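You operate a simulated robot arm through the tools that you are given. There is no shell and no other tool. Be economical: measure what you need, move in short steps, check, and stop when the job is done.

You run a simulated robot arm. Do the job below in one go: nothing can be reset, and whatever is moved stays where it is left.

Task
Close up the work bench: teal cassette's latch free, red slider up, mixer lid shut, winder brake on, dial off.

The check looks at the end state, three seconds after you hand in, the way a careful person would. Anything else that was tipped, shoved, dropped, spilled or broken makes it a failure. A push-on lid holds only when it is set on centred and level and pressed home; a screw cap is set on level and turned clockwise until tight.

Robot
A 7-joint arm with a two-finger parallel gripper on a trunk, on a base that drives. Base frame: it is fixed to the floor where the robot stands at the start and does not move with it; the origin is under the middle of the robot, x ahead of it, y to its left, z up. Readings come in m, rad, newtons and seconds.
With the tool pointing down near the work surface it reaches from about 0.36 to 0.78 m from the robot's upright axis, wherever it stands. Its first joint turns from -2.897 to 2.897 rad. Places, roughly: black dial [0.3, -1, 0.8]; blue cassette latch [0.4, -0.8, 1]; bundle (4x4x6 cm) [0.3, 0, 0.9]; bundle (4x4x8 cm) [0.4, 0.1, 0.9]; bundle (4x4x9 cm) [0.4, -0.1, 0.9]; cassette (11x6x13 cm) [0.5, -0.1, 0.9]; green cassette latch [0.4, -1.3, 0.5]; mixer lid [0.7, 0.6, 1.1]; orange cassette latch [0.4, -1.5, 0.5]; red slider [0.6, 0.2, 1]; teal cassette latch [0.5, -0.1, 1]; winder brake switch [0.5, -0.3, 0.9]. Payload 3.91 kg.
Tool frame: the origin (TCP) lies between the finger pads and is the grasp point; the fingertips stand 0.03 m ahead of it; z points along the fingers, y is the line along which they close. Largest opening 0.11 m; finger width 0.02, thickness 0.01; the body of the gripper, 0.048 by 0.112 m, starts 0.055 m behind the TCP.
Orientation is that of the tool frame in the base frame, as [roll, pitch, yaw] about the fixed x, y, z axes, in that order (R = Rz(yaw) Ry(pitch) Rx(roll)). With the fingers straight down and closing along the base's y, the tool's x points along the base's -x, its y along +y and its z along -z.

Tools
- The arm moves only by the tool servo_tool. Its arguments are lists of equal length, an entry for each row: "travel": the shift along the tool's x, y, z in cm, a list of three; "delta_rot": the turn, a rotation vector about the tool's x, y, z in rad, a list of three. In form: {"travel": [[x, y, z], ...], "delta_rot": [[wx, wy, wz], ...]}. A call has 1 to 12 rows; each row shifts and turns the commanded pose from where the row before left it, along the tool's axes as they then stand. "hand" is the finger opening in cm, from 0 to 11, set as the call begins (left out, the last holds). A row lasts 0.2 s, in which the tool goes at most 0.05 m and 0.15 rad; a call with a longer step from one row to the next is refused whole, and so is a gripper value outside its range. Where a pose cannot be reached the arm comes as near as it can. A force on the tool above 40 N (or 10 N above the force at the start of the call, whichever is more), or a blocked arm, ends the call early, and 0.2 s more pass. Each finger travels about 0.153 m/s and halts on what it meets, pressing with about 22 N; the grip force reading is that of the motor and also rises with nothing between the fingers. The clock runs only during rows and for 0.2 s after the last one: add rows that do not move to give the fingers time. It gives the time, the measured TCP pose, the force on the tool (base axes), the opening and the grip force at its end, in the units of the frame above (readings bear some noise), with the torque about the TCP (base axes, N m) and any sound that the robot's microphone picked up, and new pictures: "show" is both (left out), scene, wrist or none.
- Cameras (640 x 400 px; columns grow to the right, rows downward): "scene" is now at [-0.0019, 0.1092, 1.5997]; the picture's right is [-0.45, -0.89, 0.00], its down [-0.58, 0.29, -0.76] and it looks along [0.68, -0.34, -0.65] (base axes); focal length 214 px, centre (320, 200). "wrist" rides on the gripper at [0.077, 0.007, -0.114] in the tool frame; the picture's right is [-0.09, 1.00, 0.00], its down [-0.80, -0.07, -0.59] and it looks along [-0.59, -0.05, 0.80] (tool axes); focal length 270 px, centre (320, 200).
- raise_lower(by): slides the trunk up (or, below 0, down) by that many m; the arm and the scene camera ride with it, the base frame stays. It gives what a move gives, with no picture.
- steer(legs): drives the robot by 1 to 6 legs, each [ahead, turn to the left] in m and rad, along the robot's own axes; the way and the turn of a leg run together, so that a leg with both is an arc; at most 1.5 m and 3.142 rad a leg. The arm and the cameras ride along, it lands a little off, and it stops where it bumps. It gives what a move gives, and a new picture of the scene camera.
- pan_tilt(pan, tilt): turns the head with the scene camera to pan (to the left, within 2.705 rad either way) and tilt (down, from -0.506 to 1.204), counted from straight ahead of the robot. It gives what a move gives, and a new picture of the scene camera.
- pixel_to_xyz(camera, pixels): for up to 12 pixels [column, row] of the newest picture of that camera ("zoom" is the newest enlarged one), the place [x, y, z] in the base frame of the surface seen there, good to about 0.002 m. The clock stands still meanwhile.
- zoom(camera, box): a new picture of the part [left, top, right, bottom] of that camera's present view, enlarged. The clock stands still meanwhile.
- hand_in(): hands the job in; it is judged then, once.

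Go step by step. Measure first, check grasps and placings, and put right what went wrong. The budget is 80 turns and 260 pictures, counting those below and the enlarged ones. Unless the task says otherwise, let go and move clear before handing in, and close with one line.

The tools are called by a JSON object that holds its "fn" and its "kwargs". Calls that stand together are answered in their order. servo_tool: Moves the arm, as the interface text tells. Its arguments: {"type":"object","properties":{"travel":{"type":"array","items":{"type":"array","items":{"type":"number"}}},"delta_rot":{"type":"array","items":{"type":"array","items":{"type":"number"}}},"hand":{"type":"number"},"show":{"type":"string","enum":["both","scene","wrist","none"]}},"required":["travel","delta_rot"]} The other tools are called the same way: raise_lower (by) slides the trunk up or down; steer (legs) drives the base; pan_tilt (pan, tilt) turns the head that bears the scene camera; pixel_to_xyz (camera, pixels) gives the place of the surface under pixels of a picture; zoom (camera, box) takes an enlarged picture of a part of a camera's view; hand_in () hands the job in.

At the start:

```text
clock: 0.0
position: [0.3996, 0.0101, 1.3702]
tcp_rot: [3.141, 0.001, -3.141]
wrist_force: [0.3, -0.2, 0.4]
moment: [-0.01, 0.0, 0.03]
grip_width: 0.1098
finger_force: 0.0
trunk travel left (down, up): [-0.575, 0.035]
robot x, y, heading: [-0.0015, -0.0042, -0.005]
head pan, tilt: [-0.466, 0.714]
```

scene: 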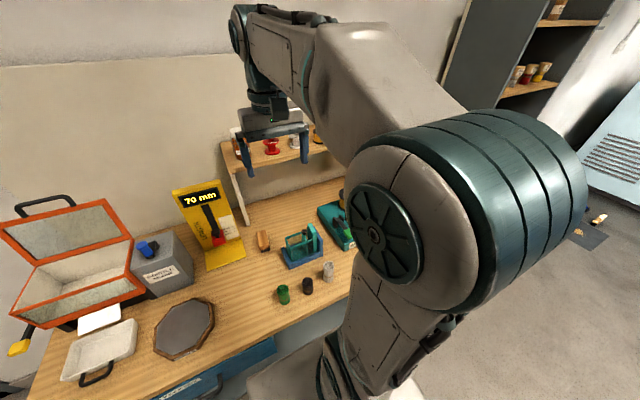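
wrist: 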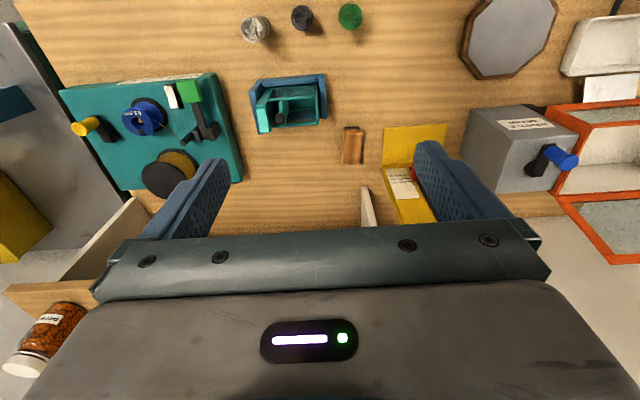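

The scene shows the open orange-rimmed mixer box at left, the yellow 70 mm slider gauge, the teal cassette and the teal winder. I'll enlarge each one.

{"fn": "zoom", "kwargs": {"camera": "wrist", "box": [40, 60, 360, 260]}}

{"fn": "zoom", "kwargs": {"camera": "scene", "box": [0, 160, 256, 390]}}

{"fn": "zoom", "kwargs": {"camera": "scene", "box": [160, 160, 360, 300]}}

{"fn": "pan_tilt", "kwargs": {"pan": -1.2, "tilt": 0.7}}

```text
2.00 times, centred on (200, 160) of wrist
```

zoom: 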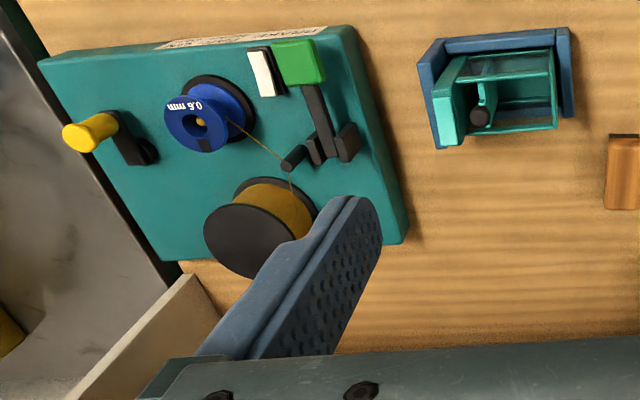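

```text
1.74 times, centred on (128, 275) of scene
```

zoom: 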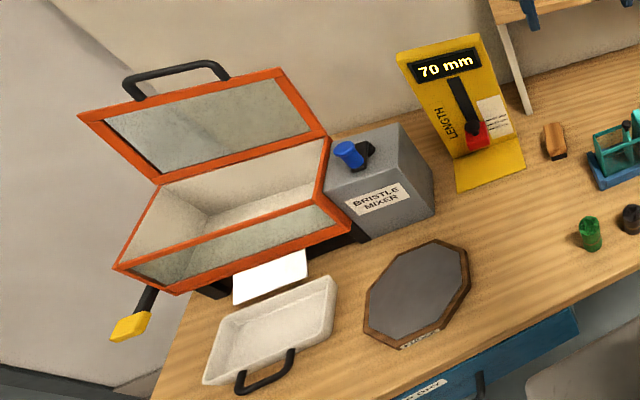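

```text
2.86 times, centred on (260, 230) of scene
```

zoom: 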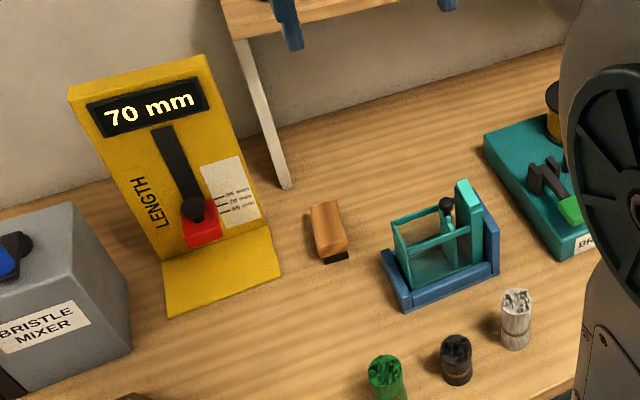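

```text
clock: 1.1
position: [0.399, 0.0089, 1.3696]
tcp_rot: [-3.141, 0.0, -3.14]
wrist_force: [-0.4, 0.5, 0.7]
moment: [0.04, -0.01, -0.02]
grip_width: 0.11
finger_force: 0.0
trunk travel left (down, up): [-0.575, 0.035]
robot x, y, heading: [0.0015, -0.0042, 0.001]
head pan, tilt: [-1.201, 0.7]
```

scene: 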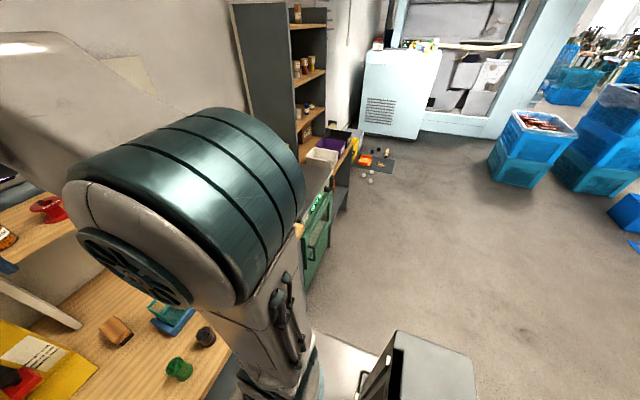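

The dial isn't visible from here because the arm blocks it. I'll pan back toward the slider and mixer and measure those first.

{"fn": "pan_tilt", "kwargs": {"pan": 0.3, "tilt": 0.75}}

```text
clock: 2.7
position: [0.3994, 0.0101, 1.3696]
tcp_rot: [-3.141, 0.0, -3.141]
wrist_force: [-0.1, 0.1, -0.1]
moment: [0.01, 0.03, 0.01]
grip_width: 0.1098
finger_force: 0.0
trunk travel left (down, up): [-0.575, 0.035]
robot x, y, heading: [0.0018, -0.0042, 0.003]
head pan, tilt: [0.3, 0.75]
```

scene: 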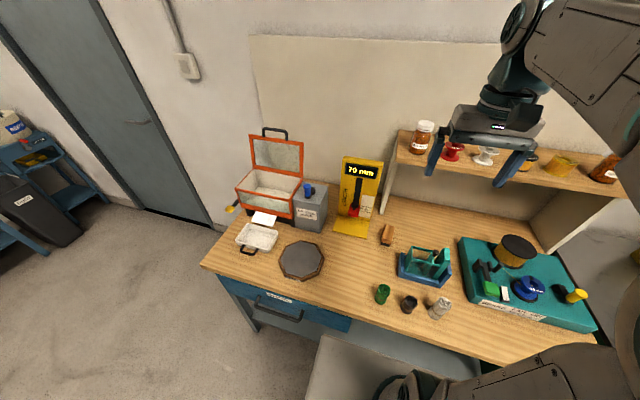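

{"fn": "zoom", "kwargs": {"camera": "scene", "box": [320, 140, 400, 240]}}

{"fn": "zoom", "kwargs": {"camera": "scene", "box": [215, 120, 335, 260]}}

{"fn": "zoom", "kwargs": {"camera": "scene", "box": [370, 220, 610, 350]}}

{"fn": "pixel_to_xyz", "kwargs": {"camera": "scene", "pixels": [[355, 211], [357, 206], [360, 190], [363, 180], [368, 205], [343, 160], [381, 163], [336, 215], [367, 235], [410, 265], [450, 280], [402, 284]]}}

{"fn": "pixel_to_xyz", "kwargs": {"camera": "scene", "pixels": [[263, 131], [275, 128], [287, 131], [250, 136], [303, 143], [254, 166], [301, 175], [237, 187], [291, 218], [272, 216], [231, 209], [308, 188]]}}

```text
4.00 times, centred on (360, 190) of scene
```

zoom: 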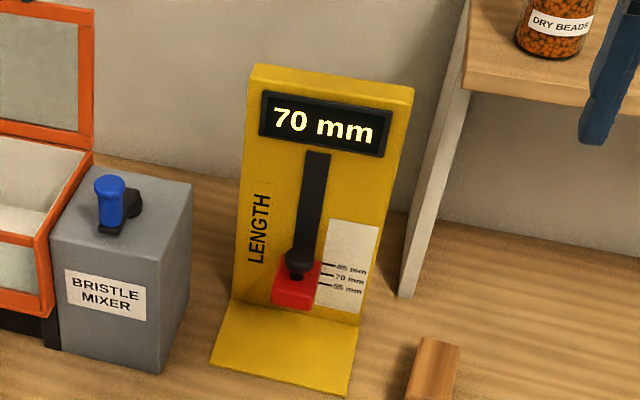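

```text
2.86 times, centred on (275, 190) of scene
```

zoom: 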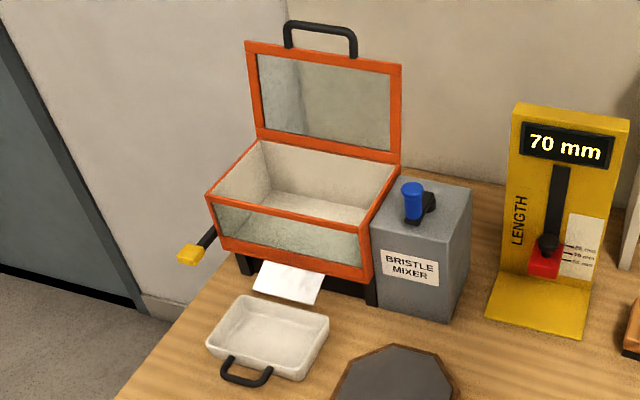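

```text
2.67 times, centred on (490, 285) of scene
```

zoom: 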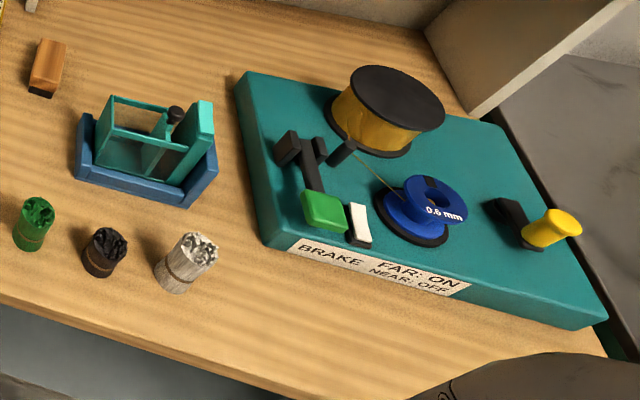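

```text
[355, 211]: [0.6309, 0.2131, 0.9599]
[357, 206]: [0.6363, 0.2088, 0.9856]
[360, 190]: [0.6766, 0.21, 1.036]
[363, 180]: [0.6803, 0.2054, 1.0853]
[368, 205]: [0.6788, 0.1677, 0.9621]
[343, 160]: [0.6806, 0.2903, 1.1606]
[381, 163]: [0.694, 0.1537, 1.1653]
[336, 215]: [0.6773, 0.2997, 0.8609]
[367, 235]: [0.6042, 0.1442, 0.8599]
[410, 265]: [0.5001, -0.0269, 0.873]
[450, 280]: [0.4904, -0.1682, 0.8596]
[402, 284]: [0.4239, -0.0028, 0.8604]
```

```text
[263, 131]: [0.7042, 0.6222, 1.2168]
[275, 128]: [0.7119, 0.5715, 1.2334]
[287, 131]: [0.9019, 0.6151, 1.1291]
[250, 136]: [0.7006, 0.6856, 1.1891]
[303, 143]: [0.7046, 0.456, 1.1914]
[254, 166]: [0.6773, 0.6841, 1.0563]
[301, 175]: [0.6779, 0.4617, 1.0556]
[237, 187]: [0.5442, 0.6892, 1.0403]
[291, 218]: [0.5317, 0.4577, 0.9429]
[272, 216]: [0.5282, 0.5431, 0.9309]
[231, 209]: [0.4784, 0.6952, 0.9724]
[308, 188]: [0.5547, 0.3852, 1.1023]
```

The brake label reads "FAR: ON / NEAR: OFF", and the green paddle sits near, so the brake is off. I'll lower the wrist camera toward the cassette and winder to look closer.

{"fn": "servo_tool", "kwargs": {"travel": [[0.5, -3, 3], [0.5, -3, 3], [0.5, -3, 3], [0.5, -3, 3], [0, -3, 3]], "delta_rot": [[0, 0, 0], [0, 0, 0], [0, 0, 0], [0, 0, 0], [0, 0, 0]]}}

{"fn": "zoom", "kwargs": {"camera": "wrist", "box": [240, 0, 480, 150]}}

{"fn": "zoom", "kwargs": {"camera": "wrist", "box": [0, 0, 320, 200]}}

```text
clock: 3.9
position: [0.3804, -0.141, 1.2186]
tcp_rot: [3.141, 0.0, -3.139]
wrist_force: [-0.2, -0.6, 0.0]
moment: [0.0, 0.01, 0.02]
grip_width: 0.11
finger_force: 0.1
trunk travel left (down, up): [-0.575, 0.035]
robot x, y, heading: [-0.0007, -0.0019, 0.003]
head pan, tilt: [0.3, 0.75]
```

scene: 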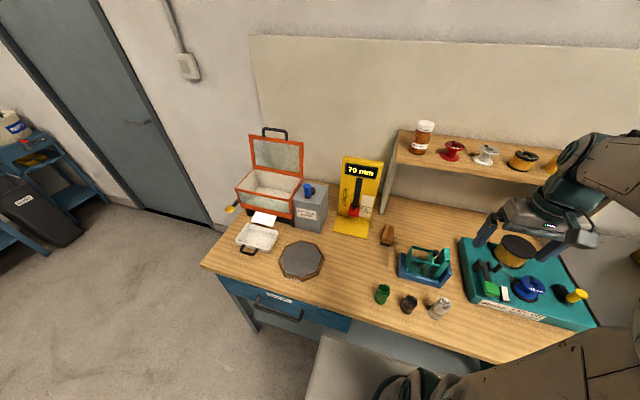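
wrist: 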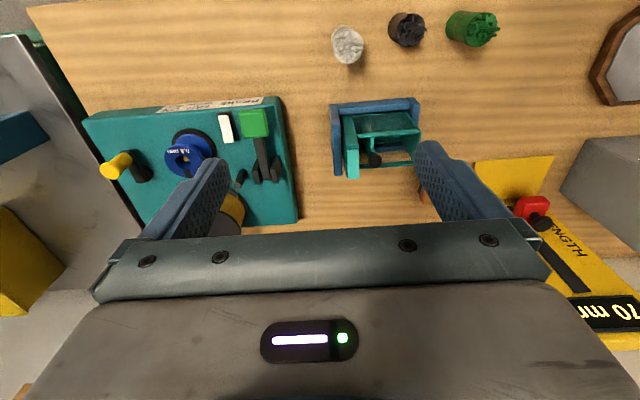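

```text
2.67 times, centred on (360, 75) of wrist
```

zoom: 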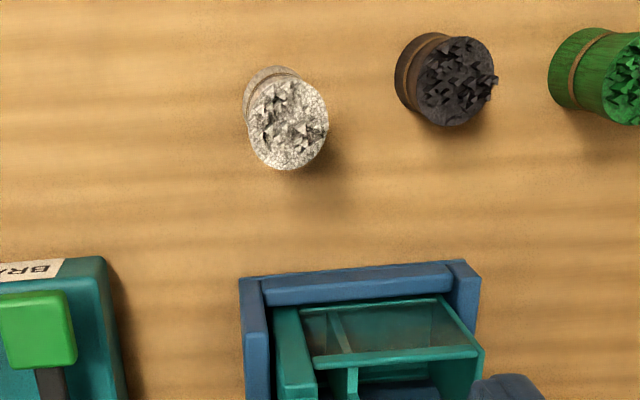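

```text
2.00 times, centred on (160, 100) of wrist
```

zoom: 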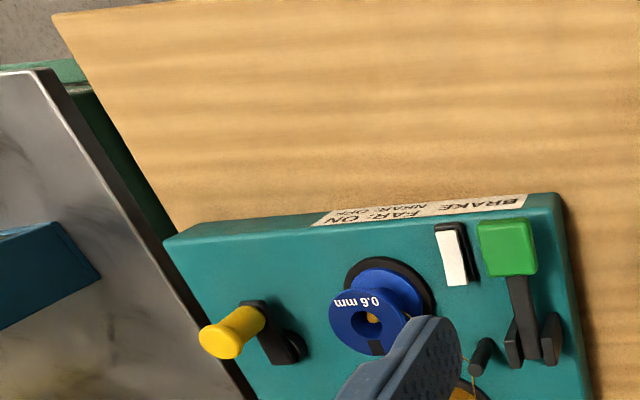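

There are two candidates on the winder, the white rocker and the green paddle. I'll measure both and enlarge them.

{"fn": "zoom", "kwargs": {"camera": "scene", "box": [470, 240, 550, 310]}}

{"fn": "zoom", "kwargs": {"camera": "wrist", "box": [170, 90, 290, 195]}}

{"fn": "zoom", "kwargs": {"camera": "wrist", "box": [320, 80, 440, 185]}}

{"fn": "zoom", "kwargs": {"camera": "scene", "box": [390, 235, 460, 295]}}

{"fn": "pixel_to_xyz", "kwargs": {"camera": "wrist", "pixels": [[226, 118], [228, 138], [254, 123], [262, 160], [275, 170], [240, 178], [352, 120], [352, 170], [374, 158], [408, 162], [380, 118], [336, 140]]}}

```text
5.71 times, centred on (510, 275) of scene
```

zoom: 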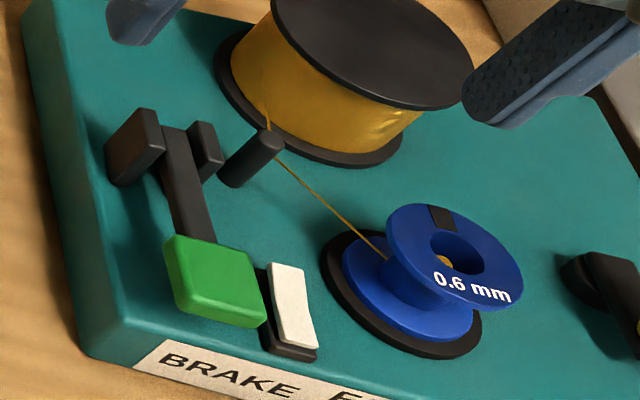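

```text
3.81 times, centred on (230, 142) of wrist
```

zoom: 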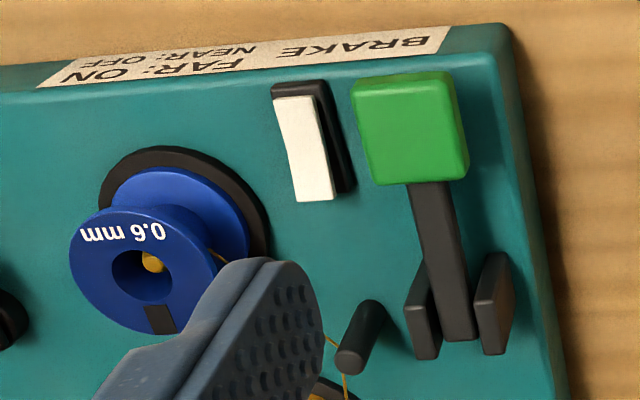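

```text
3.81 times, centred on (380, 132) of wrist
```

zoom: 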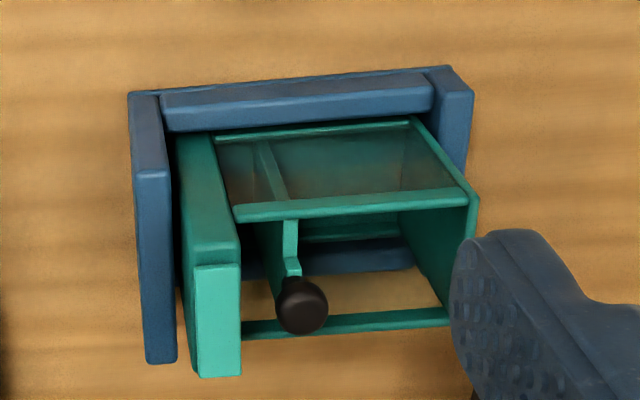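

```text
6.67 times, centred on (425, 265) of scene
```

zoom: 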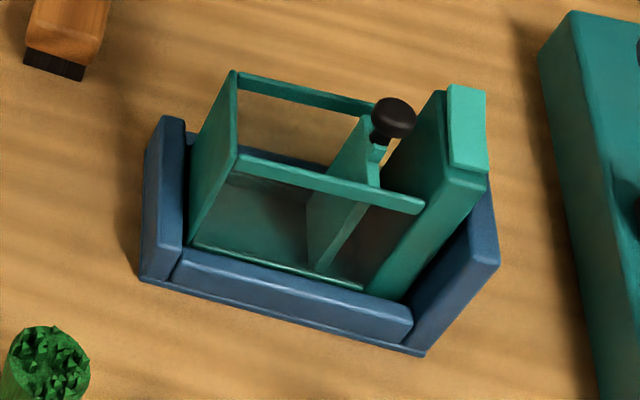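

```text
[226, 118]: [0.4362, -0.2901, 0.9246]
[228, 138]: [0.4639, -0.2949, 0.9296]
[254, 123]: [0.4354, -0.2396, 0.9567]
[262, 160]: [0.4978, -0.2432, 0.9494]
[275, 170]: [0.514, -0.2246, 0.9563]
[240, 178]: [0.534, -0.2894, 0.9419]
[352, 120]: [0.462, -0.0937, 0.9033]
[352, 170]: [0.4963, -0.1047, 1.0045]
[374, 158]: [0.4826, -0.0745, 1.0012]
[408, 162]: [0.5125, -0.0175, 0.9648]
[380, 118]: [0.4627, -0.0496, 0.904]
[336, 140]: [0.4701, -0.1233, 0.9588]
```

The white rocker's near end (z 0.925) is lower than its far end (z 0.930), so the brake switch is the rocker and it is pressed near (OFF). I'll check clearances around the rocker before pressing its far end.

{"fn": "pixel_to_xyz", "kwargs": {"camera": "wrist", "pixels": [[222, 116], [231, 116], [223, 141], [233, 141], [230, 130], [204, 158], [190, 148], [200, 150], [243, 140], [260, 135], [267, 135], [234, 138]]}}

{"fn": "pixel_to_xyz", "kwargs": {"camera": "scene", "pixels": [[505, 287], [507, 299], [503, 284], [509, 287], [525, 277], [532, 290], [505, 265], [520, 241], [498, 252], [512, 297], [499, 263], [430, 254]]}}

```text
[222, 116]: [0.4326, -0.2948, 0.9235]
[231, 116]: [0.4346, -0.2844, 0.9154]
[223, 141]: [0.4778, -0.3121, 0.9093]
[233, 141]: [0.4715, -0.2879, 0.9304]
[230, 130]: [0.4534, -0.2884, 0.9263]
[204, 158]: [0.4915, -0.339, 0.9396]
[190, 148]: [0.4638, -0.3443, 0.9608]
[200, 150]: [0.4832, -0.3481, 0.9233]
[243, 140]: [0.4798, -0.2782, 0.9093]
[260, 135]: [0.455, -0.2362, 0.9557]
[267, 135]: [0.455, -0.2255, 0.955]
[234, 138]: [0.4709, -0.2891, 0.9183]
```

```text
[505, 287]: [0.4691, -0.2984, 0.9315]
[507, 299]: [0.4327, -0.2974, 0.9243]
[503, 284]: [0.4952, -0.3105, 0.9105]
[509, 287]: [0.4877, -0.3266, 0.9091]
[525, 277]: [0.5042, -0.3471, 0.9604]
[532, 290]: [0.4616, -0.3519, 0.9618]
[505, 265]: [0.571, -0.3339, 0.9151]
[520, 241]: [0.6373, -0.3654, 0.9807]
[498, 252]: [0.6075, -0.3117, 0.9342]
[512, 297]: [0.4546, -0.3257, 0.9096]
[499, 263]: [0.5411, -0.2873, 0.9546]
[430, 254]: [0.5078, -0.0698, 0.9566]
```

The path over the rocker's far end at about (0.470, -0.295) is clear. I'll close the fingers, hover above it, then check before pressing.

{"fn": "servo_tool", "kwargs": {"travel": [[-3, -5, 0], [-3, -5, 0], [-3.2, -5.4, 3], [0, 0, 5], [0, 0, 5], [0, 0, 5], [0, 0, 4.5]], "delta_rot": [[0, 0, 0], [0, 0, 0], [0, 0, 0], [0, 0, 0], [0, 0, 0], [0, 0, 0], [0, 0, 0]], "hand": 0}}

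{"fn": "zoom", "kwargs": {"camera": "scene", "box": [450, 220, 570, 320]}}

```text
refused: row 1 steps farther than a row can; nothing moved
```

```text
4.00 times, centred on (510, 270) of scene
```

zoom: 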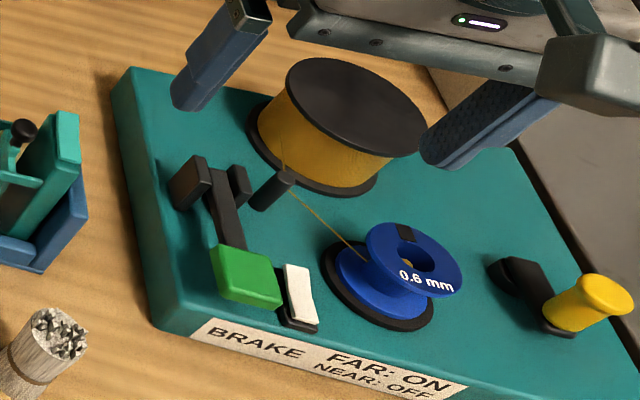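

The first row's step exceeded 5 cm and the call was refused, so I'll split it into shorter steps.

{"fn": "servo_tool", "kwargs": {"travel": [[-2.3, -3.8, 0], [-2.3, -3.8, 0], [-2.3, -3.9, 0], [-2.3, -3.9, 0], [0, 0, 4.5], [0, 0, 4.5], [0, 0, 4.5], [0, 0, 4.5], [0, 0, 4]], "delta_rot": [[0, 0, 0], [0, 0, 0], [0, 0, 0], [0, 0, 0], [0, 0, 0], [0, 0, 0], [0, 0, 0], [0, 0, 0], [0, 0, 0]], "hand": 0}}

{"fn": "zoom", "kwargs": {"camera": "scene", "box": [450, 220, 570, 320]}}

```text
clock: 5.9
position: [0.4723, -0.2948, 0.9979]
tcp_rot: [3.141, 0.0, -3.14]
wrist_force: [-0.5, 0.4, -0.4]
moment: [0.0, 0.03, 0.0]
grip_width: 0.0001
finger_force: 21.5
trunk travel left (down, up): [-0.575, 0.035]
robot x, y, heading: [0.0033, -0.0053, 0.002]
head pan, tilt: [0.3, 0.75]
```

scene: 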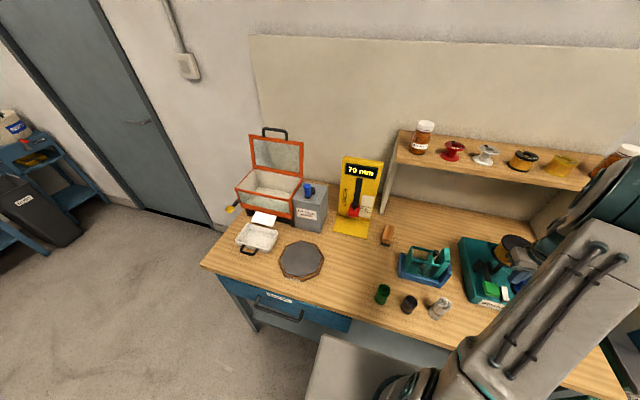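
wrist: 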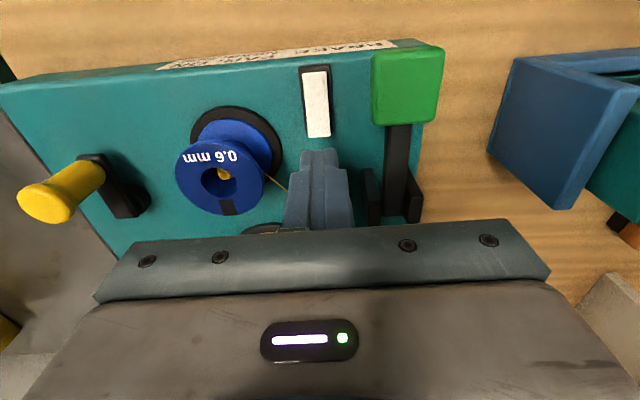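

```text
4.00 times, centred on (510, 270) of scene
```

zoom: 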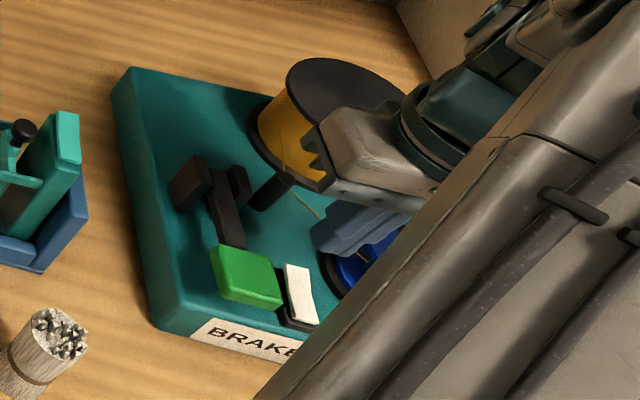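

The fingertips hang right over the rocker's far end. I'll back off 5 mm to clear the wire and press down in small steps.

{"fn": "servo_tool", "kwargs": {"travel": [[0.5, 0, 2], [0, 0, 1.5], [0, 0, 0.4], [0, 0, 0.3], [0, 0, 0.3]], "delta_rot": [[0, 0, 0], [0, 0, 0], [0, 0, 0], [0, 0, 0], [0, 0, 0]], "show": "wrist"}}

{"fn": "zoom", "kwargs": {"camera": "wrist", "box": [260, 40, 380, 200]}}

```text
clock: 7.1
position: [0.466, -0.2952, 0.9557]
tcp_rot: [-3.141, 0.001, 3.142]
wrist_force: [0.3, 0.6, 7.5]
moment: [0.01, 0.06, -0.04]
grip_width: 0.0
finger_force: 22.5
trunk travel left (down, up): [-0.575, 0.035]
robot x, y, heading: [-0.0014, -0.0009, 0.0]
head pan, tilt: [0.3, 0.75]
```

wrist: 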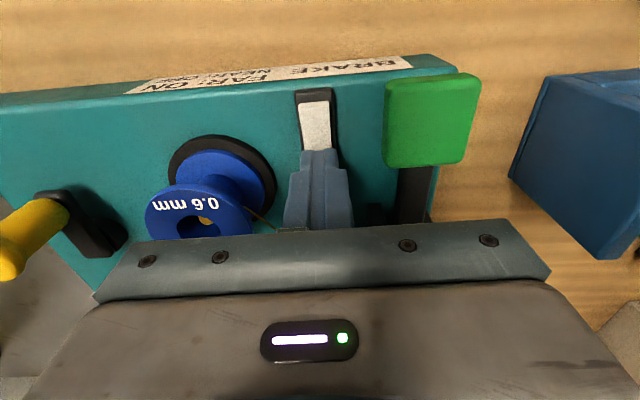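

```text
2.50 times, centred on (320, 120) of wrist
```

zoom: 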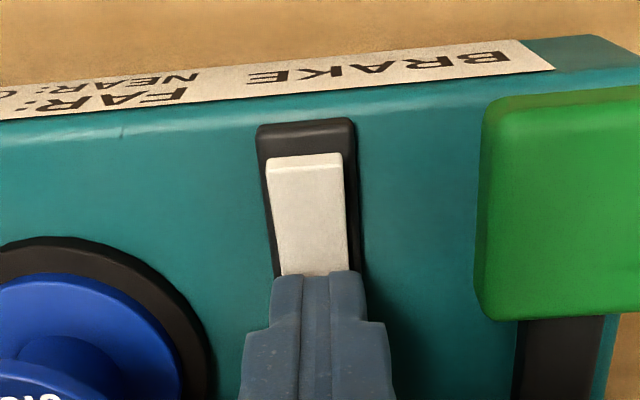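

The rocker gave 5 mm at 7.5 N, so it has probably flipped. I'll lift and measure its two ends.

{"fn": "servo_tool", "kwargs": {"travel": [[0, 0, -2], [0, 0, -4], [2.5, 3, -2], [2.5, 3, 0]], "delta_rot": [[0, 0, 0], [0, 0, 0], [0, 0, 0], [0, 0, 0]], "show": "wrist"}}

{"fn": "zoom", "kwargs": {"camera": "wrist", "box": [120, 40, 320, 200]}}

```text
clock: 8.1
position: [0.4167, -0.2333, 1.0347]
tcp_rot: [3.141, -0.001, 3.14]
wrist_force: [0.5, -0.2, 0.5]
moment: [-0.03, -0.02, 0.02]
grip_width: 0.0002
finger_force: 21.8
trunk travel left (down, up): [-0.575, 0.035]
robot x, y, heading: [0.0007, -0.0039, -0.001]
head pan, tilt: [0.3, 0.75]
```

wrist: 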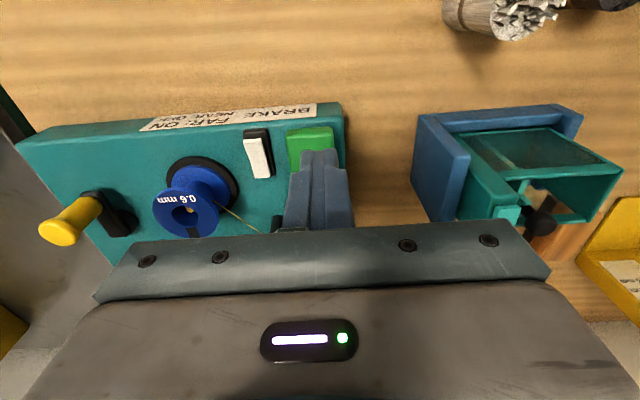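

```text
2.50 times, centred on (220, 120) of wrist
```

zoom: 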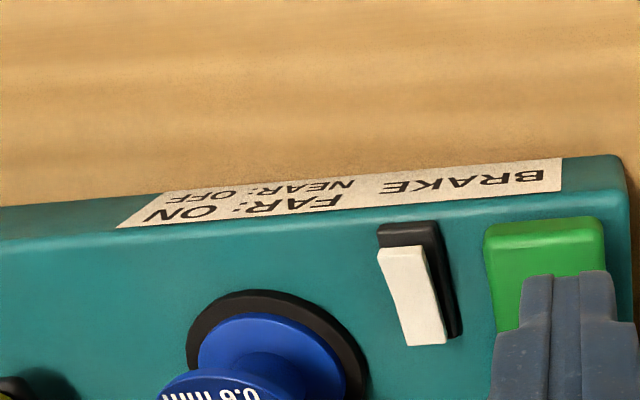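

{"fn": "pixel_to_xyz", "kwargs": {"camera": "zoom", "pixels": [[400, 255], [405, 275], [415, 300], [425, 325], [425, 338], [410, 290]]}}

```text
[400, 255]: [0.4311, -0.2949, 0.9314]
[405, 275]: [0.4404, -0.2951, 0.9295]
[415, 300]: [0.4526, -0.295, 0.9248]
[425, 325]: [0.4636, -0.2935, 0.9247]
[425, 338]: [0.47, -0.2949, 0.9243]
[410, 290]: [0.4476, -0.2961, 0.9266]
```

The rocker now reads near 0.931 and far 0.924, so the brake is ON. Next is the red slider, which I'll measure on the enlarged scene view.

{"fn": "servo_tool", "kwargs": {"travel": [[0, 0, -4.5], [0, 0, -4.5], [0, 4.5, 0], [0, 4.5, 0], [0, 4.5, 0]], "delta_rot": [[0, 0, 0], [0, 0, 0], [0, 0, 0], [0, 0, 0], [0, 0, 0]], "hand": 7, "show": "scene"}}

{"fn": "zoom", "kwargs": {"camera": "scene", "box": [340, 170, 388, 220]}}

{"fn": "pixel_to_xyz", "kwargs": {"camera": "zoom", "pixels": [[185, 210], [160, 280], [190, 330], [120, 300], [240, 320], [280, 190], [230, 110], [240, 60]]}}

```text
clock: 9.3
position: [0.4184, -0.0981, 1.1251]
tcp_rot: [3.141, 0.0, -3.141]
wrist_force: [-0.1, 0.3, -0.3]
moment: [-0.01, -0.02, 0.01]
grip_width: 0.07
finger_force: 0.1
trunk travel left (down, up): [-0.575, 0.035]
robot x, y, heading: [0.006, -0.0017, 0.0]
head pan, tilt: [0.3, 0.75]
```

scene: 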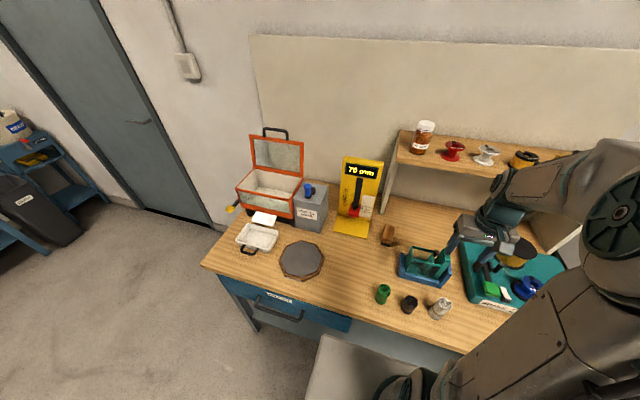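

```text
8.00 times, centred on (364, 195) of scene
```

zoom: 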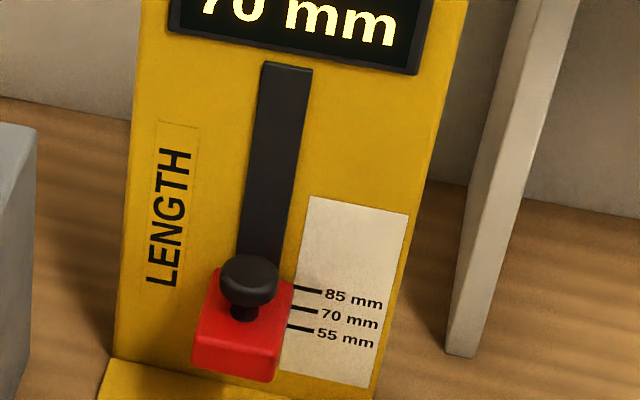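

```text
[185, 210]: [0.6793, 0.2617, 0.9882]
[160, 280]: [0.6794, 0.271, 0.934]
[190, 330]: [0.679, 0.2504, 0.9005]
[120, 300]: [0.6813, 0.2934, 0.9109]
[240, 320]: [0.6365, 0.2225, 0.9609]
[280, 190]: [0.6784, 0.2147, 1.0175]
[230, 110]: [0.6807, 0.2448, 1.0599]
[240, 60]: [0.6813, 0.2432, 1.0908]
```

{"fn": "pixel_to_xyz", "kwargs": {"camera": "zoom", "pixels": [[290, 68], [268, 68], [308, 75], [270, 230], [215, 285], [285, 300], [200, 350], [270, 372], [235, 360], [250, 275], [250, 295], [280, 340]]}}

```text
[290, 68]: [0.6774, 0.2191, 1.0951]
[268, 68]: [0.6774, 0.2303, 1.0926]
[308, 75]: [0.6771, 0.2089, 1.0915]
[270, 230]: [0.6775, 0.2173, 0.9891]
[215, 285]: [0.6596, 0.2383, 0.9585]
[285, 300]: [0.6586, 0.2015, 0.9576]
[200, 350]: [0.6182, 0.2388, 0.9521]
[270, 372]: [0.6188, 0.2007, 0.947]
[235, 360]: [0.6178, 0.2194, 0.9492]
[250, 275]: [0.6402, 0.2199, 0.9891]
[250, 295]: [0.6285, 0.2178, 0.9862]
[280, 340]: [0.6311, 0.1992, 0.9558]
```

The red block spans x 0.618–0.677, y 0.200–0.240, with its top at z 0.958 and the knob above it. The slot top is at z 1.095. I'll approach with the fingers tilted 0.6 rad forward so the hand stays clear of the panel.

{"fn": "servo_tool", "kwargs": {"travel": [[-2, 4.1, 0], [-2, 4.1, 0], [-2, 4.1, 0], [-2, 4.1, 0], [-2, 4.1, 0], [-2, 4.1, 0], [-2, 4.1, 0], [-2.4, 3.1, 0], [0, 0, 0], [0, 0, 0], [0, 0, 0], [0, 0, 0]], "delta_rot": [[0, 0, 0], [0, 0, 0], [0, 0, 0], [0, 0, 0], [0, 0, 0], [0, 0, 0], [0, 0, 0], [0, 0, 0], [0, -0.15, 0], [0, -0.15, 0], [0, -0.15, 0], [0, -0.15, 0]], "hand": 7}}

```text
clock: 11.9
position: [0.5806, 0.2189, 1.1251]
tcp_rot: [3.14, 0.603, 3.141]
wrist_force: [-0.9, -0.2, 0.8]
moment: [0.03, 0.02, -0.01]
grip_width: 0.0699
finger_force: 0.0
trunk travel left (down, up): [-0.575, 0.035]
robot x, y, heading: [0.0008, -0.0023, 0.003]
head pan, tilt: [0.3, 0.75]
```

scene: 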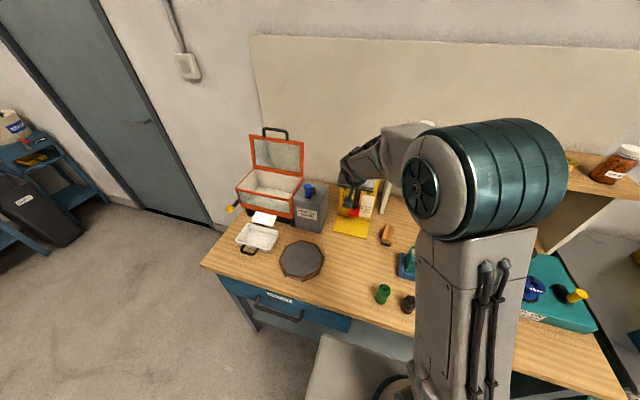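
wrist: 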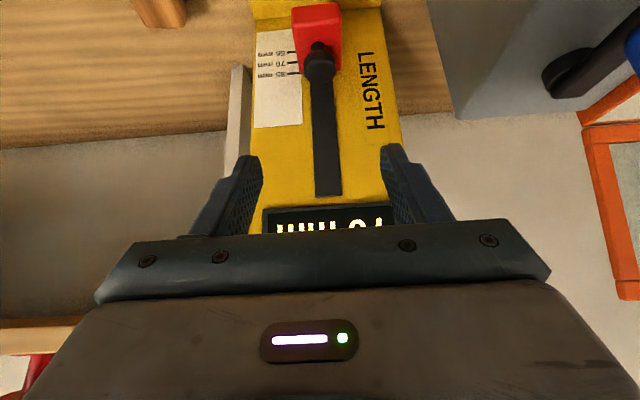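

The knob and red block appear at wrist pixels (318, 25–70), centred between the open fingers. I'll shift back, then slide forward along the fingers, stopping 5 cm short.

{"fn": "servo_tool", "kwargs": {"travel": [[4.6, 0, 0], [0, 0, 4], [0, 0, 4], [0, 0, 4]], "delta_rot": [[0, 0, 0], [0, 0, 0], [0, 0, 0], [0, 0, 0]], "show": "wrist"}}

```text
clock: 12.9
position: [0.6113, 0.2187, 0.9982]
tcp_rot: [3.141, 0.602, -3.14]
wrist_force: [-0.1, 0.0, -0.2]
moment: [-0.01, 0.02, -0.03]
grip_width: 0.0702
finger_force: 0.0
trunk travel left (down, up): [-0.575, 0.035]
robot x, y, heading: [0.0004, -0.0009, 0.0]
head pan, tilt: [0.3, 0.75]
```

wrist: 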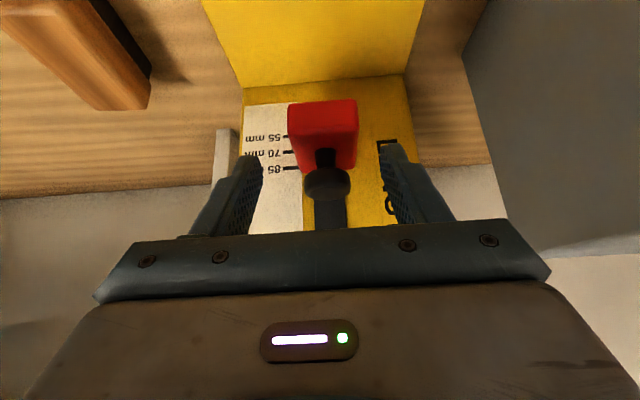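

{"fn": "pixel_to_xyz", "kwargs": {"camera": "wrist", "pixels": [[320, 104], [320, 125], [320, 142], [340, 145], [326, 180], [296, 130], [355, 130], [350, 165]]}}

{"fn": "servo_tool", "kwargs": {"travel": [[0, 0.1, 2.5], [0, 0, 2.3], [0, 0, 0]], "delta_rot": [[0, 0, 0], [0, 0, 0], [0, 0, 0]], "show": "wrist"}}

```text
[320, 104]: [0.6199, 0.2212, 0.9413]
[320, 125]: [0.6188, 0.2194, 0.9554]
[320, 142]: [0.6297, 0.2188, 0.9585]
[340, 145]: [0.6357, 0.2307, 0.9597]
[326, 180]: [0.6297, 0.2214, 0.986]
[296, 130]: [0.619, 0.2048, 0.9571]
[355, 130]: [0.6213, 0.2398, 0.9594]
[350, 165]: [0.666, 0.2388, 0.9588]
```

```text
clock: 13.7
position: [0.6375, 0.22, 0.9597]
tcp_rot: [3.14, 0.601, -3.141]
wrist_force: [0.3, 0.1, 0.6]
moment: [-0.02, -0.02, -0.01]
grip_width: 0.0702
finger_force: 0.2
trunk travel left (down, up): [-0.575, 0.035]
robot x, y, heading: [-0.0029, -0.0039, -0.001]
head pan, tilt: [0.3, 0.75]
```

wrist: 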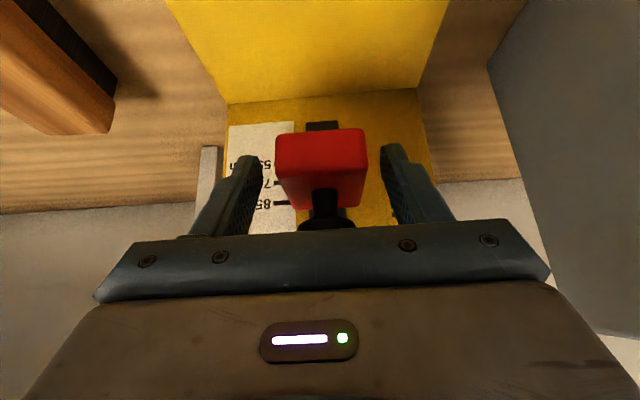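

The block is between the pads. I'll close on it.

{"fn": "servo_tool", "kwargs": {"travel": [[0, 0, 0], [0, 0, 0]], "delta_rot": [[0, 0, 0], [0, 0, 0]], "hand": 3, "show": "none"}}

{"fn": "servo_tool", "kwargs": {"travel": [[-0.85, 0, -1.24], [-0.85, 0, -1.24], [-0.85, 0, -1.24]], "delta_rot": [[0, 0, 0], [0, 0, 0], [0, 0, 0]]}}

```text
clock: 14.3
position: [0.6368, 0.2212, 0.9591]
tcp_rot: [-3.14, 0.601, -3.139]
wrist_force: [2.5, 5.1, -0.8]
moment: [0.15, -0.27, -0.37]
grip_width: 0.0438
finger_force: 44.3
trunk travel left (down, up): [-0.575, 0.035]
robot x, y, heading: [0.0016, -0.0032, -0.003]
head pan, tilt: [0.3, 0.75]
```

```text
clock: 15.1
position: [0.6381, 0.2213, 1.0051]
tcp_rot: [3.141, 0.598, -3.139]
wrist_force: [2.4, 8.0, -2.4]
moment: [0.22, 0.2, -0.46]
grip_width: 0.0437
finger_force: 45.1
trunk travel left (down, up): [-0.575, 0.035]
robot x, y, heading: [0.0002, -0.0007, 0.001]
head pan, tilt: [0.3, 0.75]
```

scene: 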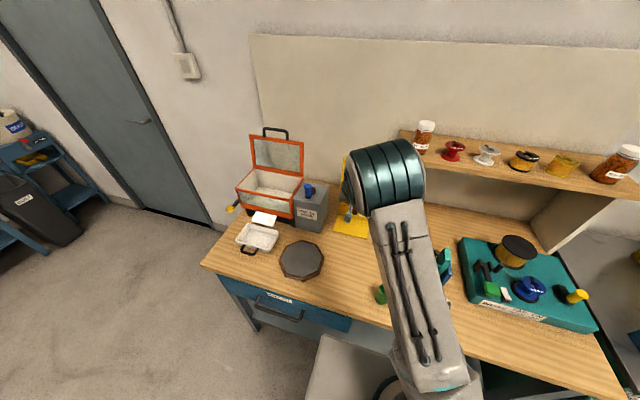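
wrist: 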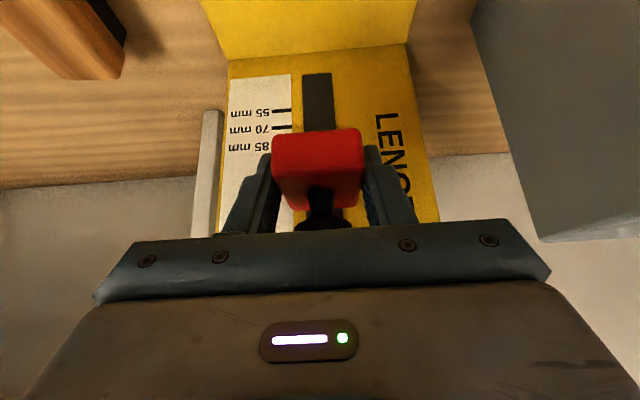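

The slider rides up with the fingers. I'll keep going toward the slot's top in small steps and watch the force.

{"fn": "servo_tool", "kwargs": {"travel": [[-0.85, 0, -1.24], [-0.85, 0, -1.24], [-0.85, 0, -1.24], [-0.85, 0, -1.24]], "delta_rot": [[0, 0, 0], [0, 0, 0], [0, 0, 0], [0, 0, 0]], "show": "none"}}

{"fn": "servo_tool", "kwargs": {"travel": [[-0.42, 0, -0.62], [-0.42, 0, -0.62], [-0.42, 0, -0.62], [-0.28, 0, -0.41], [-0.28, 0, -0.41]], "delta_rot": [[0, 0, 0], [0, 0, 0], [0, 0, 0], [0, 0, 0], [0, 0, 0]]}}

```text
clock: 16.1
position: [0.6364, 0.2212, 1.0653]
tcp_rot: [-3.14, 0.599, -3.139]
wrist_force: [1.8, 9.5, -1.3]
moment: [0.18, 0.21, -0.44]
grip_width: 0.0438
finger_force: 45.1
trunk travel left (down, up): [-0.575, 0.035]
robot x, y, heading: [0.0001, -0.004, 0.001]
head pan, tilt: [0.3, 0.75]
```

```text
clock: 16.8
position: [0.6363, 0.2214, 1.0717]
tcp_rot: [-3.136, 0.581, -3.14]
wrist_force: [15.7, 7.4, -20.1]
moment: [0.7, -0.96, -0.33]
grip_width: 0.0437
finger_force: 44.3
trunk travel left (down, up): [-0.575, 0.035]
robot x, y, heading: [-0.0026, -0.0027, 0.002]
head pan, tilt: [0.3, 0.75]
stopped in row 3: the force on the tool passed its limit (the readings are from after the stop); the commanded pose is now the measured one
```

scene: 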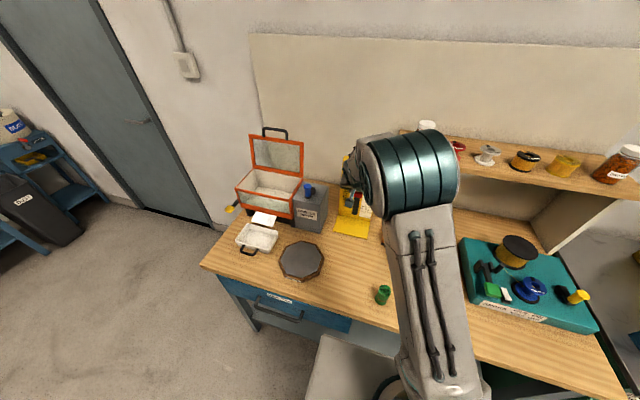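
wrist: 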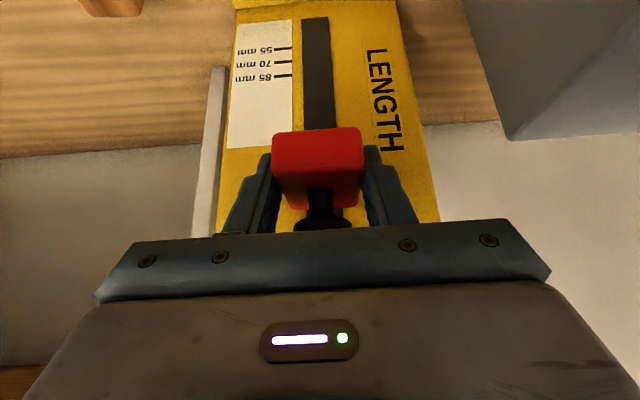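

It reached a stop at TCP z 1.072. I'll release, back out along the fingers and check that the slider stays up.

{"fn": "servo_tool", "kwargs": {"travel": [[0, 0, 0], [0, 0, 0], [0, 0, -4], [0, 0, -4], [0, 0, -4]], "delta_rot": [[0, 0, 0], [0, 0, 0], [0, 0, 0], [0, 0, 0], [0, 0, 0]], "hand": 7}}

{"fn": "pixel_to_xyz", "kwargs": {"camera": "wrist", "pixels": [[320, 30], [320, 50], [322, 75], [325, 110], [325, 160], [325, 190]]}}

```text
clock: 18.0
position: [0.567, 0.2186, 1.1755]
tcp_rot: [-3.138, 0.585, -3.141]
wrist_force: [-0.2, 0.8, 0.3]
moment: [-0.01, 0.02, 0.01]
grip_width: 0.0697
finger_force: 0.1
trunk travel left (down, up): [-0.575, 0.035]
robot x, y, heading: [0.0012, -0.003, 0.002]
head pan, tilt: [0.3, 0.75]
```

scene: 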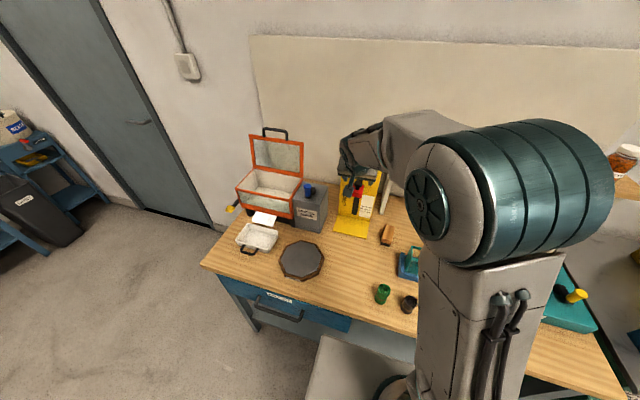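
wrist: 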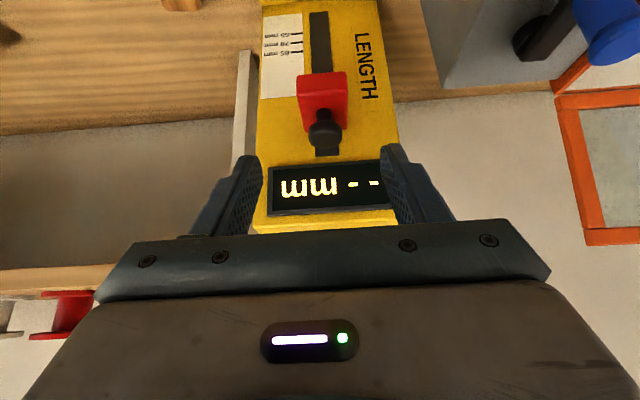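

```text
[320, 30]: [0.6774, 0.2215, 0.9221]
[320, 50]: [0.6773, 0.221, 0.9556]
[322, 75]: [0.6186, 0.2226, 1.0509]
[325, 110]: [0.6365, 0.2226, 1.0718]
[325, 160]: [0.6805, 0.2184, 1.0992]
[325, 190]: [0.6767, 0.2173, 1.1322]
```

The display now reads "-- mm" and the slider stays at the top (z about 1.07). Next is the mixer lid, which is out of reach, so I'll retract the arm and look at the floor around the robot before driving.

{"fn": "servo_tool", "kwargs": {"travel": [[0, 0, -4], [0, 0, -4], [0, 0, -4], [0, 0, 0], [0, 0, 0], [0, 0, 0], [0, 0, 0], [4, 0, -2.5], [4, 0, -2.5], [3, 0, -2.5]], "delta_rot": [[0, 0, 0], [0, 0, 0], [0, 0, 0], [0, 0.15, 0], [0, 0.15, 0], [0, 0.145, 0], [0, 0.14, 0], [0, 0, 0], [0, 0, 0], [0, 0, 0]], "show": "none"}}

{"fn": "pan_tilt", "kwargs": {"pan": 0.9, "tilt": 1.1}}

{"fn": "pan_tilt", "kwargs": {"pan": 2.3, "tilt": 1.0}}

```text
clock: 20.2
position: [0.3897, 0.2208, 1.3501]
tcp_rot: [-3.136, -0.001, 3.139]
wrist_force: [0.4, 0.2, 0.7]
moment: [0.01, 0.02, -0.04]
grip_width: 0.0702
finger_force: 0.0
trunk travel left (down, up): [-0.575, 0.035]
robot x, y, heading: [-0.0002, -0.0014, -0.001]
head pan, tilt: [0.3, 0.75]
```

```text
clock: 21.2
position: [0.3912, 0.2211, 1.3499]
tcp_rot: [-3.137, 0.0, 3.14]
wrist_force: [-0.4, -0.5, 0.2]
moment: [-0.04, 0.03, 0.0]
grip_width: 0.0701
finger_force: 0.1
trunk travel left (down, up): [-0.575, 0.035]
robot x, y, heading: [-0.0013, -0.003, 0.0]
head pan, tilt: [0.901, 1.1]
```

scene: 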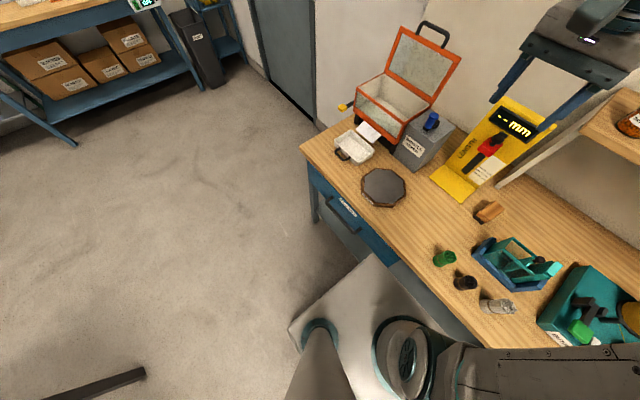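

```text
clock: 22.7
position: [0.3898, 0.2204, 1.3498]
tcp_rot: [-3.135, 0.0, 3.14]
wrist_force: [-0.1, 0.7, 0.2]
moment: [0.05, -0.04, -0.02]
grip_width: 0.07
finger_force: 0.1
trunk travel left (down, up): [-0.575, 0.035]
robot x, y, heading: [0.0017, -0.003, -0.002]
head pan, tilt: [2.3, 1.0]
```

scene: 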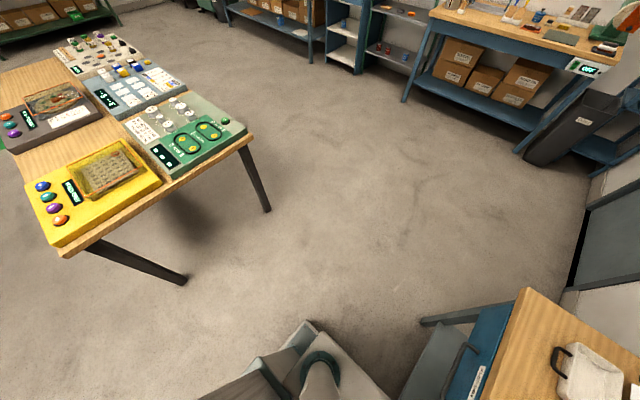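

{"fn": "pixel_to_xyz", "kwargs": {"camera": "scene", "pixels": [[312, 322], [380, 395], [262, 360], [518, 292], [480, 400], [425, 322], [256, 140], [60, 255], [185, 282], [268, 212]]}}

{"fn": "pan_tilt", "kwargs": {"pan": 0.5, "tilt": 1.2}}

{"fn": "pan_tilt", "kwargs": {"pan": -2.3, "tilt": 0.9}}

```text
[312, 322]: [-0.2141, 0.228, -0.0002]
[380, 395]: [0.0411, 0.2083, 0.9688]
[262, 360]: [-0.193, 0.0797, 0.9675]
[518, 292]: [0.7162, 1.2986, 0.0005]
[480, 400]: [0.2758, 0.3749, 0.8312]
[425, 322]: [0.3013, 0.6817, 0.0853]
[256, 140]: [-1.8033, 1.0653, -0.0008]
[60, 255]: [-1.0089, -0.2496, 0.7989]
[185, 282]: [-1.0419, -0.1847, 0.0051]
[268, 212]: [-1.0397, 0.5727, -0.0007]
```

```text
clock: 24.5
position: [0.391, 0.2195, 1.35]
tcp_rot: [-3.136, -0.001, 3.142]
wrist_force: [0.6, -1.0, -0.6]
moment: [-0.01, 0.03, -0.04]
grip_width: 0.0702
finger_force: 0.1
trunk travel left (down, up): [-0.575, 0.035]
robot x, y, heading: [0.0032, -0.0022, -0.002]
head pan, tilt: [0.499, 1.201]
```

scene: 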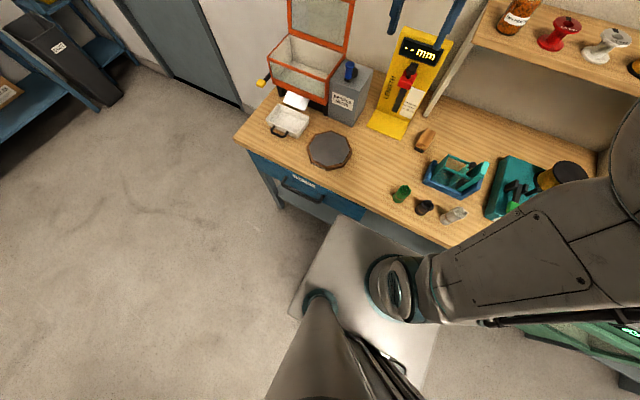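

```text
clock: 27.0
position: [0.3921, 0.2224, 1.3502]
tcp_rot: [-3.136, 0.0, 3.141]
wrist_force: [-0.4, 0.3, 0.2]
moment: [-0.01, -0.01, 0.0]
grip_width: 0.0699
finger_force: 0.1
trunk travel left (down, up): [-0.575, 0.035]
robot x, y, heading: [0.0014, -0.0018, -0.001]
head pan, tilt: [-2.3, 0.901]
```

scene: 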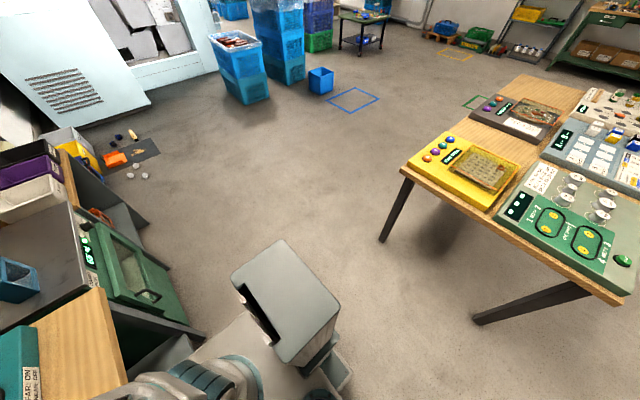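

The base front sits close to the bench (edge at x 0.276) and there is clear floor behind, with the table at x about -1.0. I'll back off, shift left 0.45 m and come forward again.

{"fn": "steer", "kwargs": {"legs": [[-0.27, 0], [0, 1.571], [0.45, 0], [0, -1.571], [0.26, 0]]}}

{"fn": "pan_tilt", "kwargs": {"pan": 0.1, "tilt": 0.75}}

```text
clock: 40.3
position: [0.3978, 0.6524, 1.3489]
tcp_rot: [-3.137, 0.0, 3.112]
wrist_force: [0.1, 0.2, 0.6]
moment: [-0.01, -0.01, 0.03]
grip_width: 0.0701
finger_force: 0.1
trunk travel left (down, up): [-0.575, 0.035]
robot x, y, heading: [-0.0021, 0.4382, -0.022]
head pan, tilt: [-2.3, 0.901]
```

scene: 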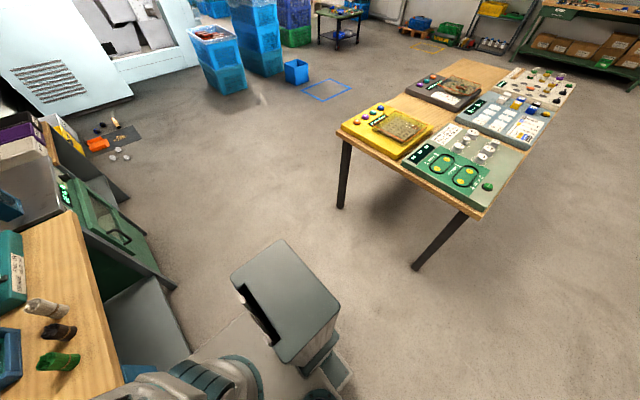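

```text
clock: 42.5
position: [0.397, 0.6526, 1.3504]
tcp_rot: [-3.137, 0.0, 3.112]
wrist_force: [0.0, 0.1, 0.6]
moment: [0.01, 0.0, 0.02]
grip_width: 0.0701
finger_force: 0.0
trunk travel left (down, up): [-0.575, 0.035]
robot x, y, heading: [0.0003, 0.4455, -0.029]
head pan, tilt: [0.099, 0.75]
```

scene: 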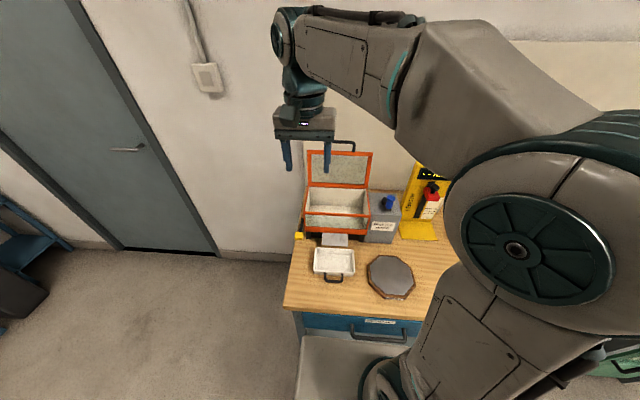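

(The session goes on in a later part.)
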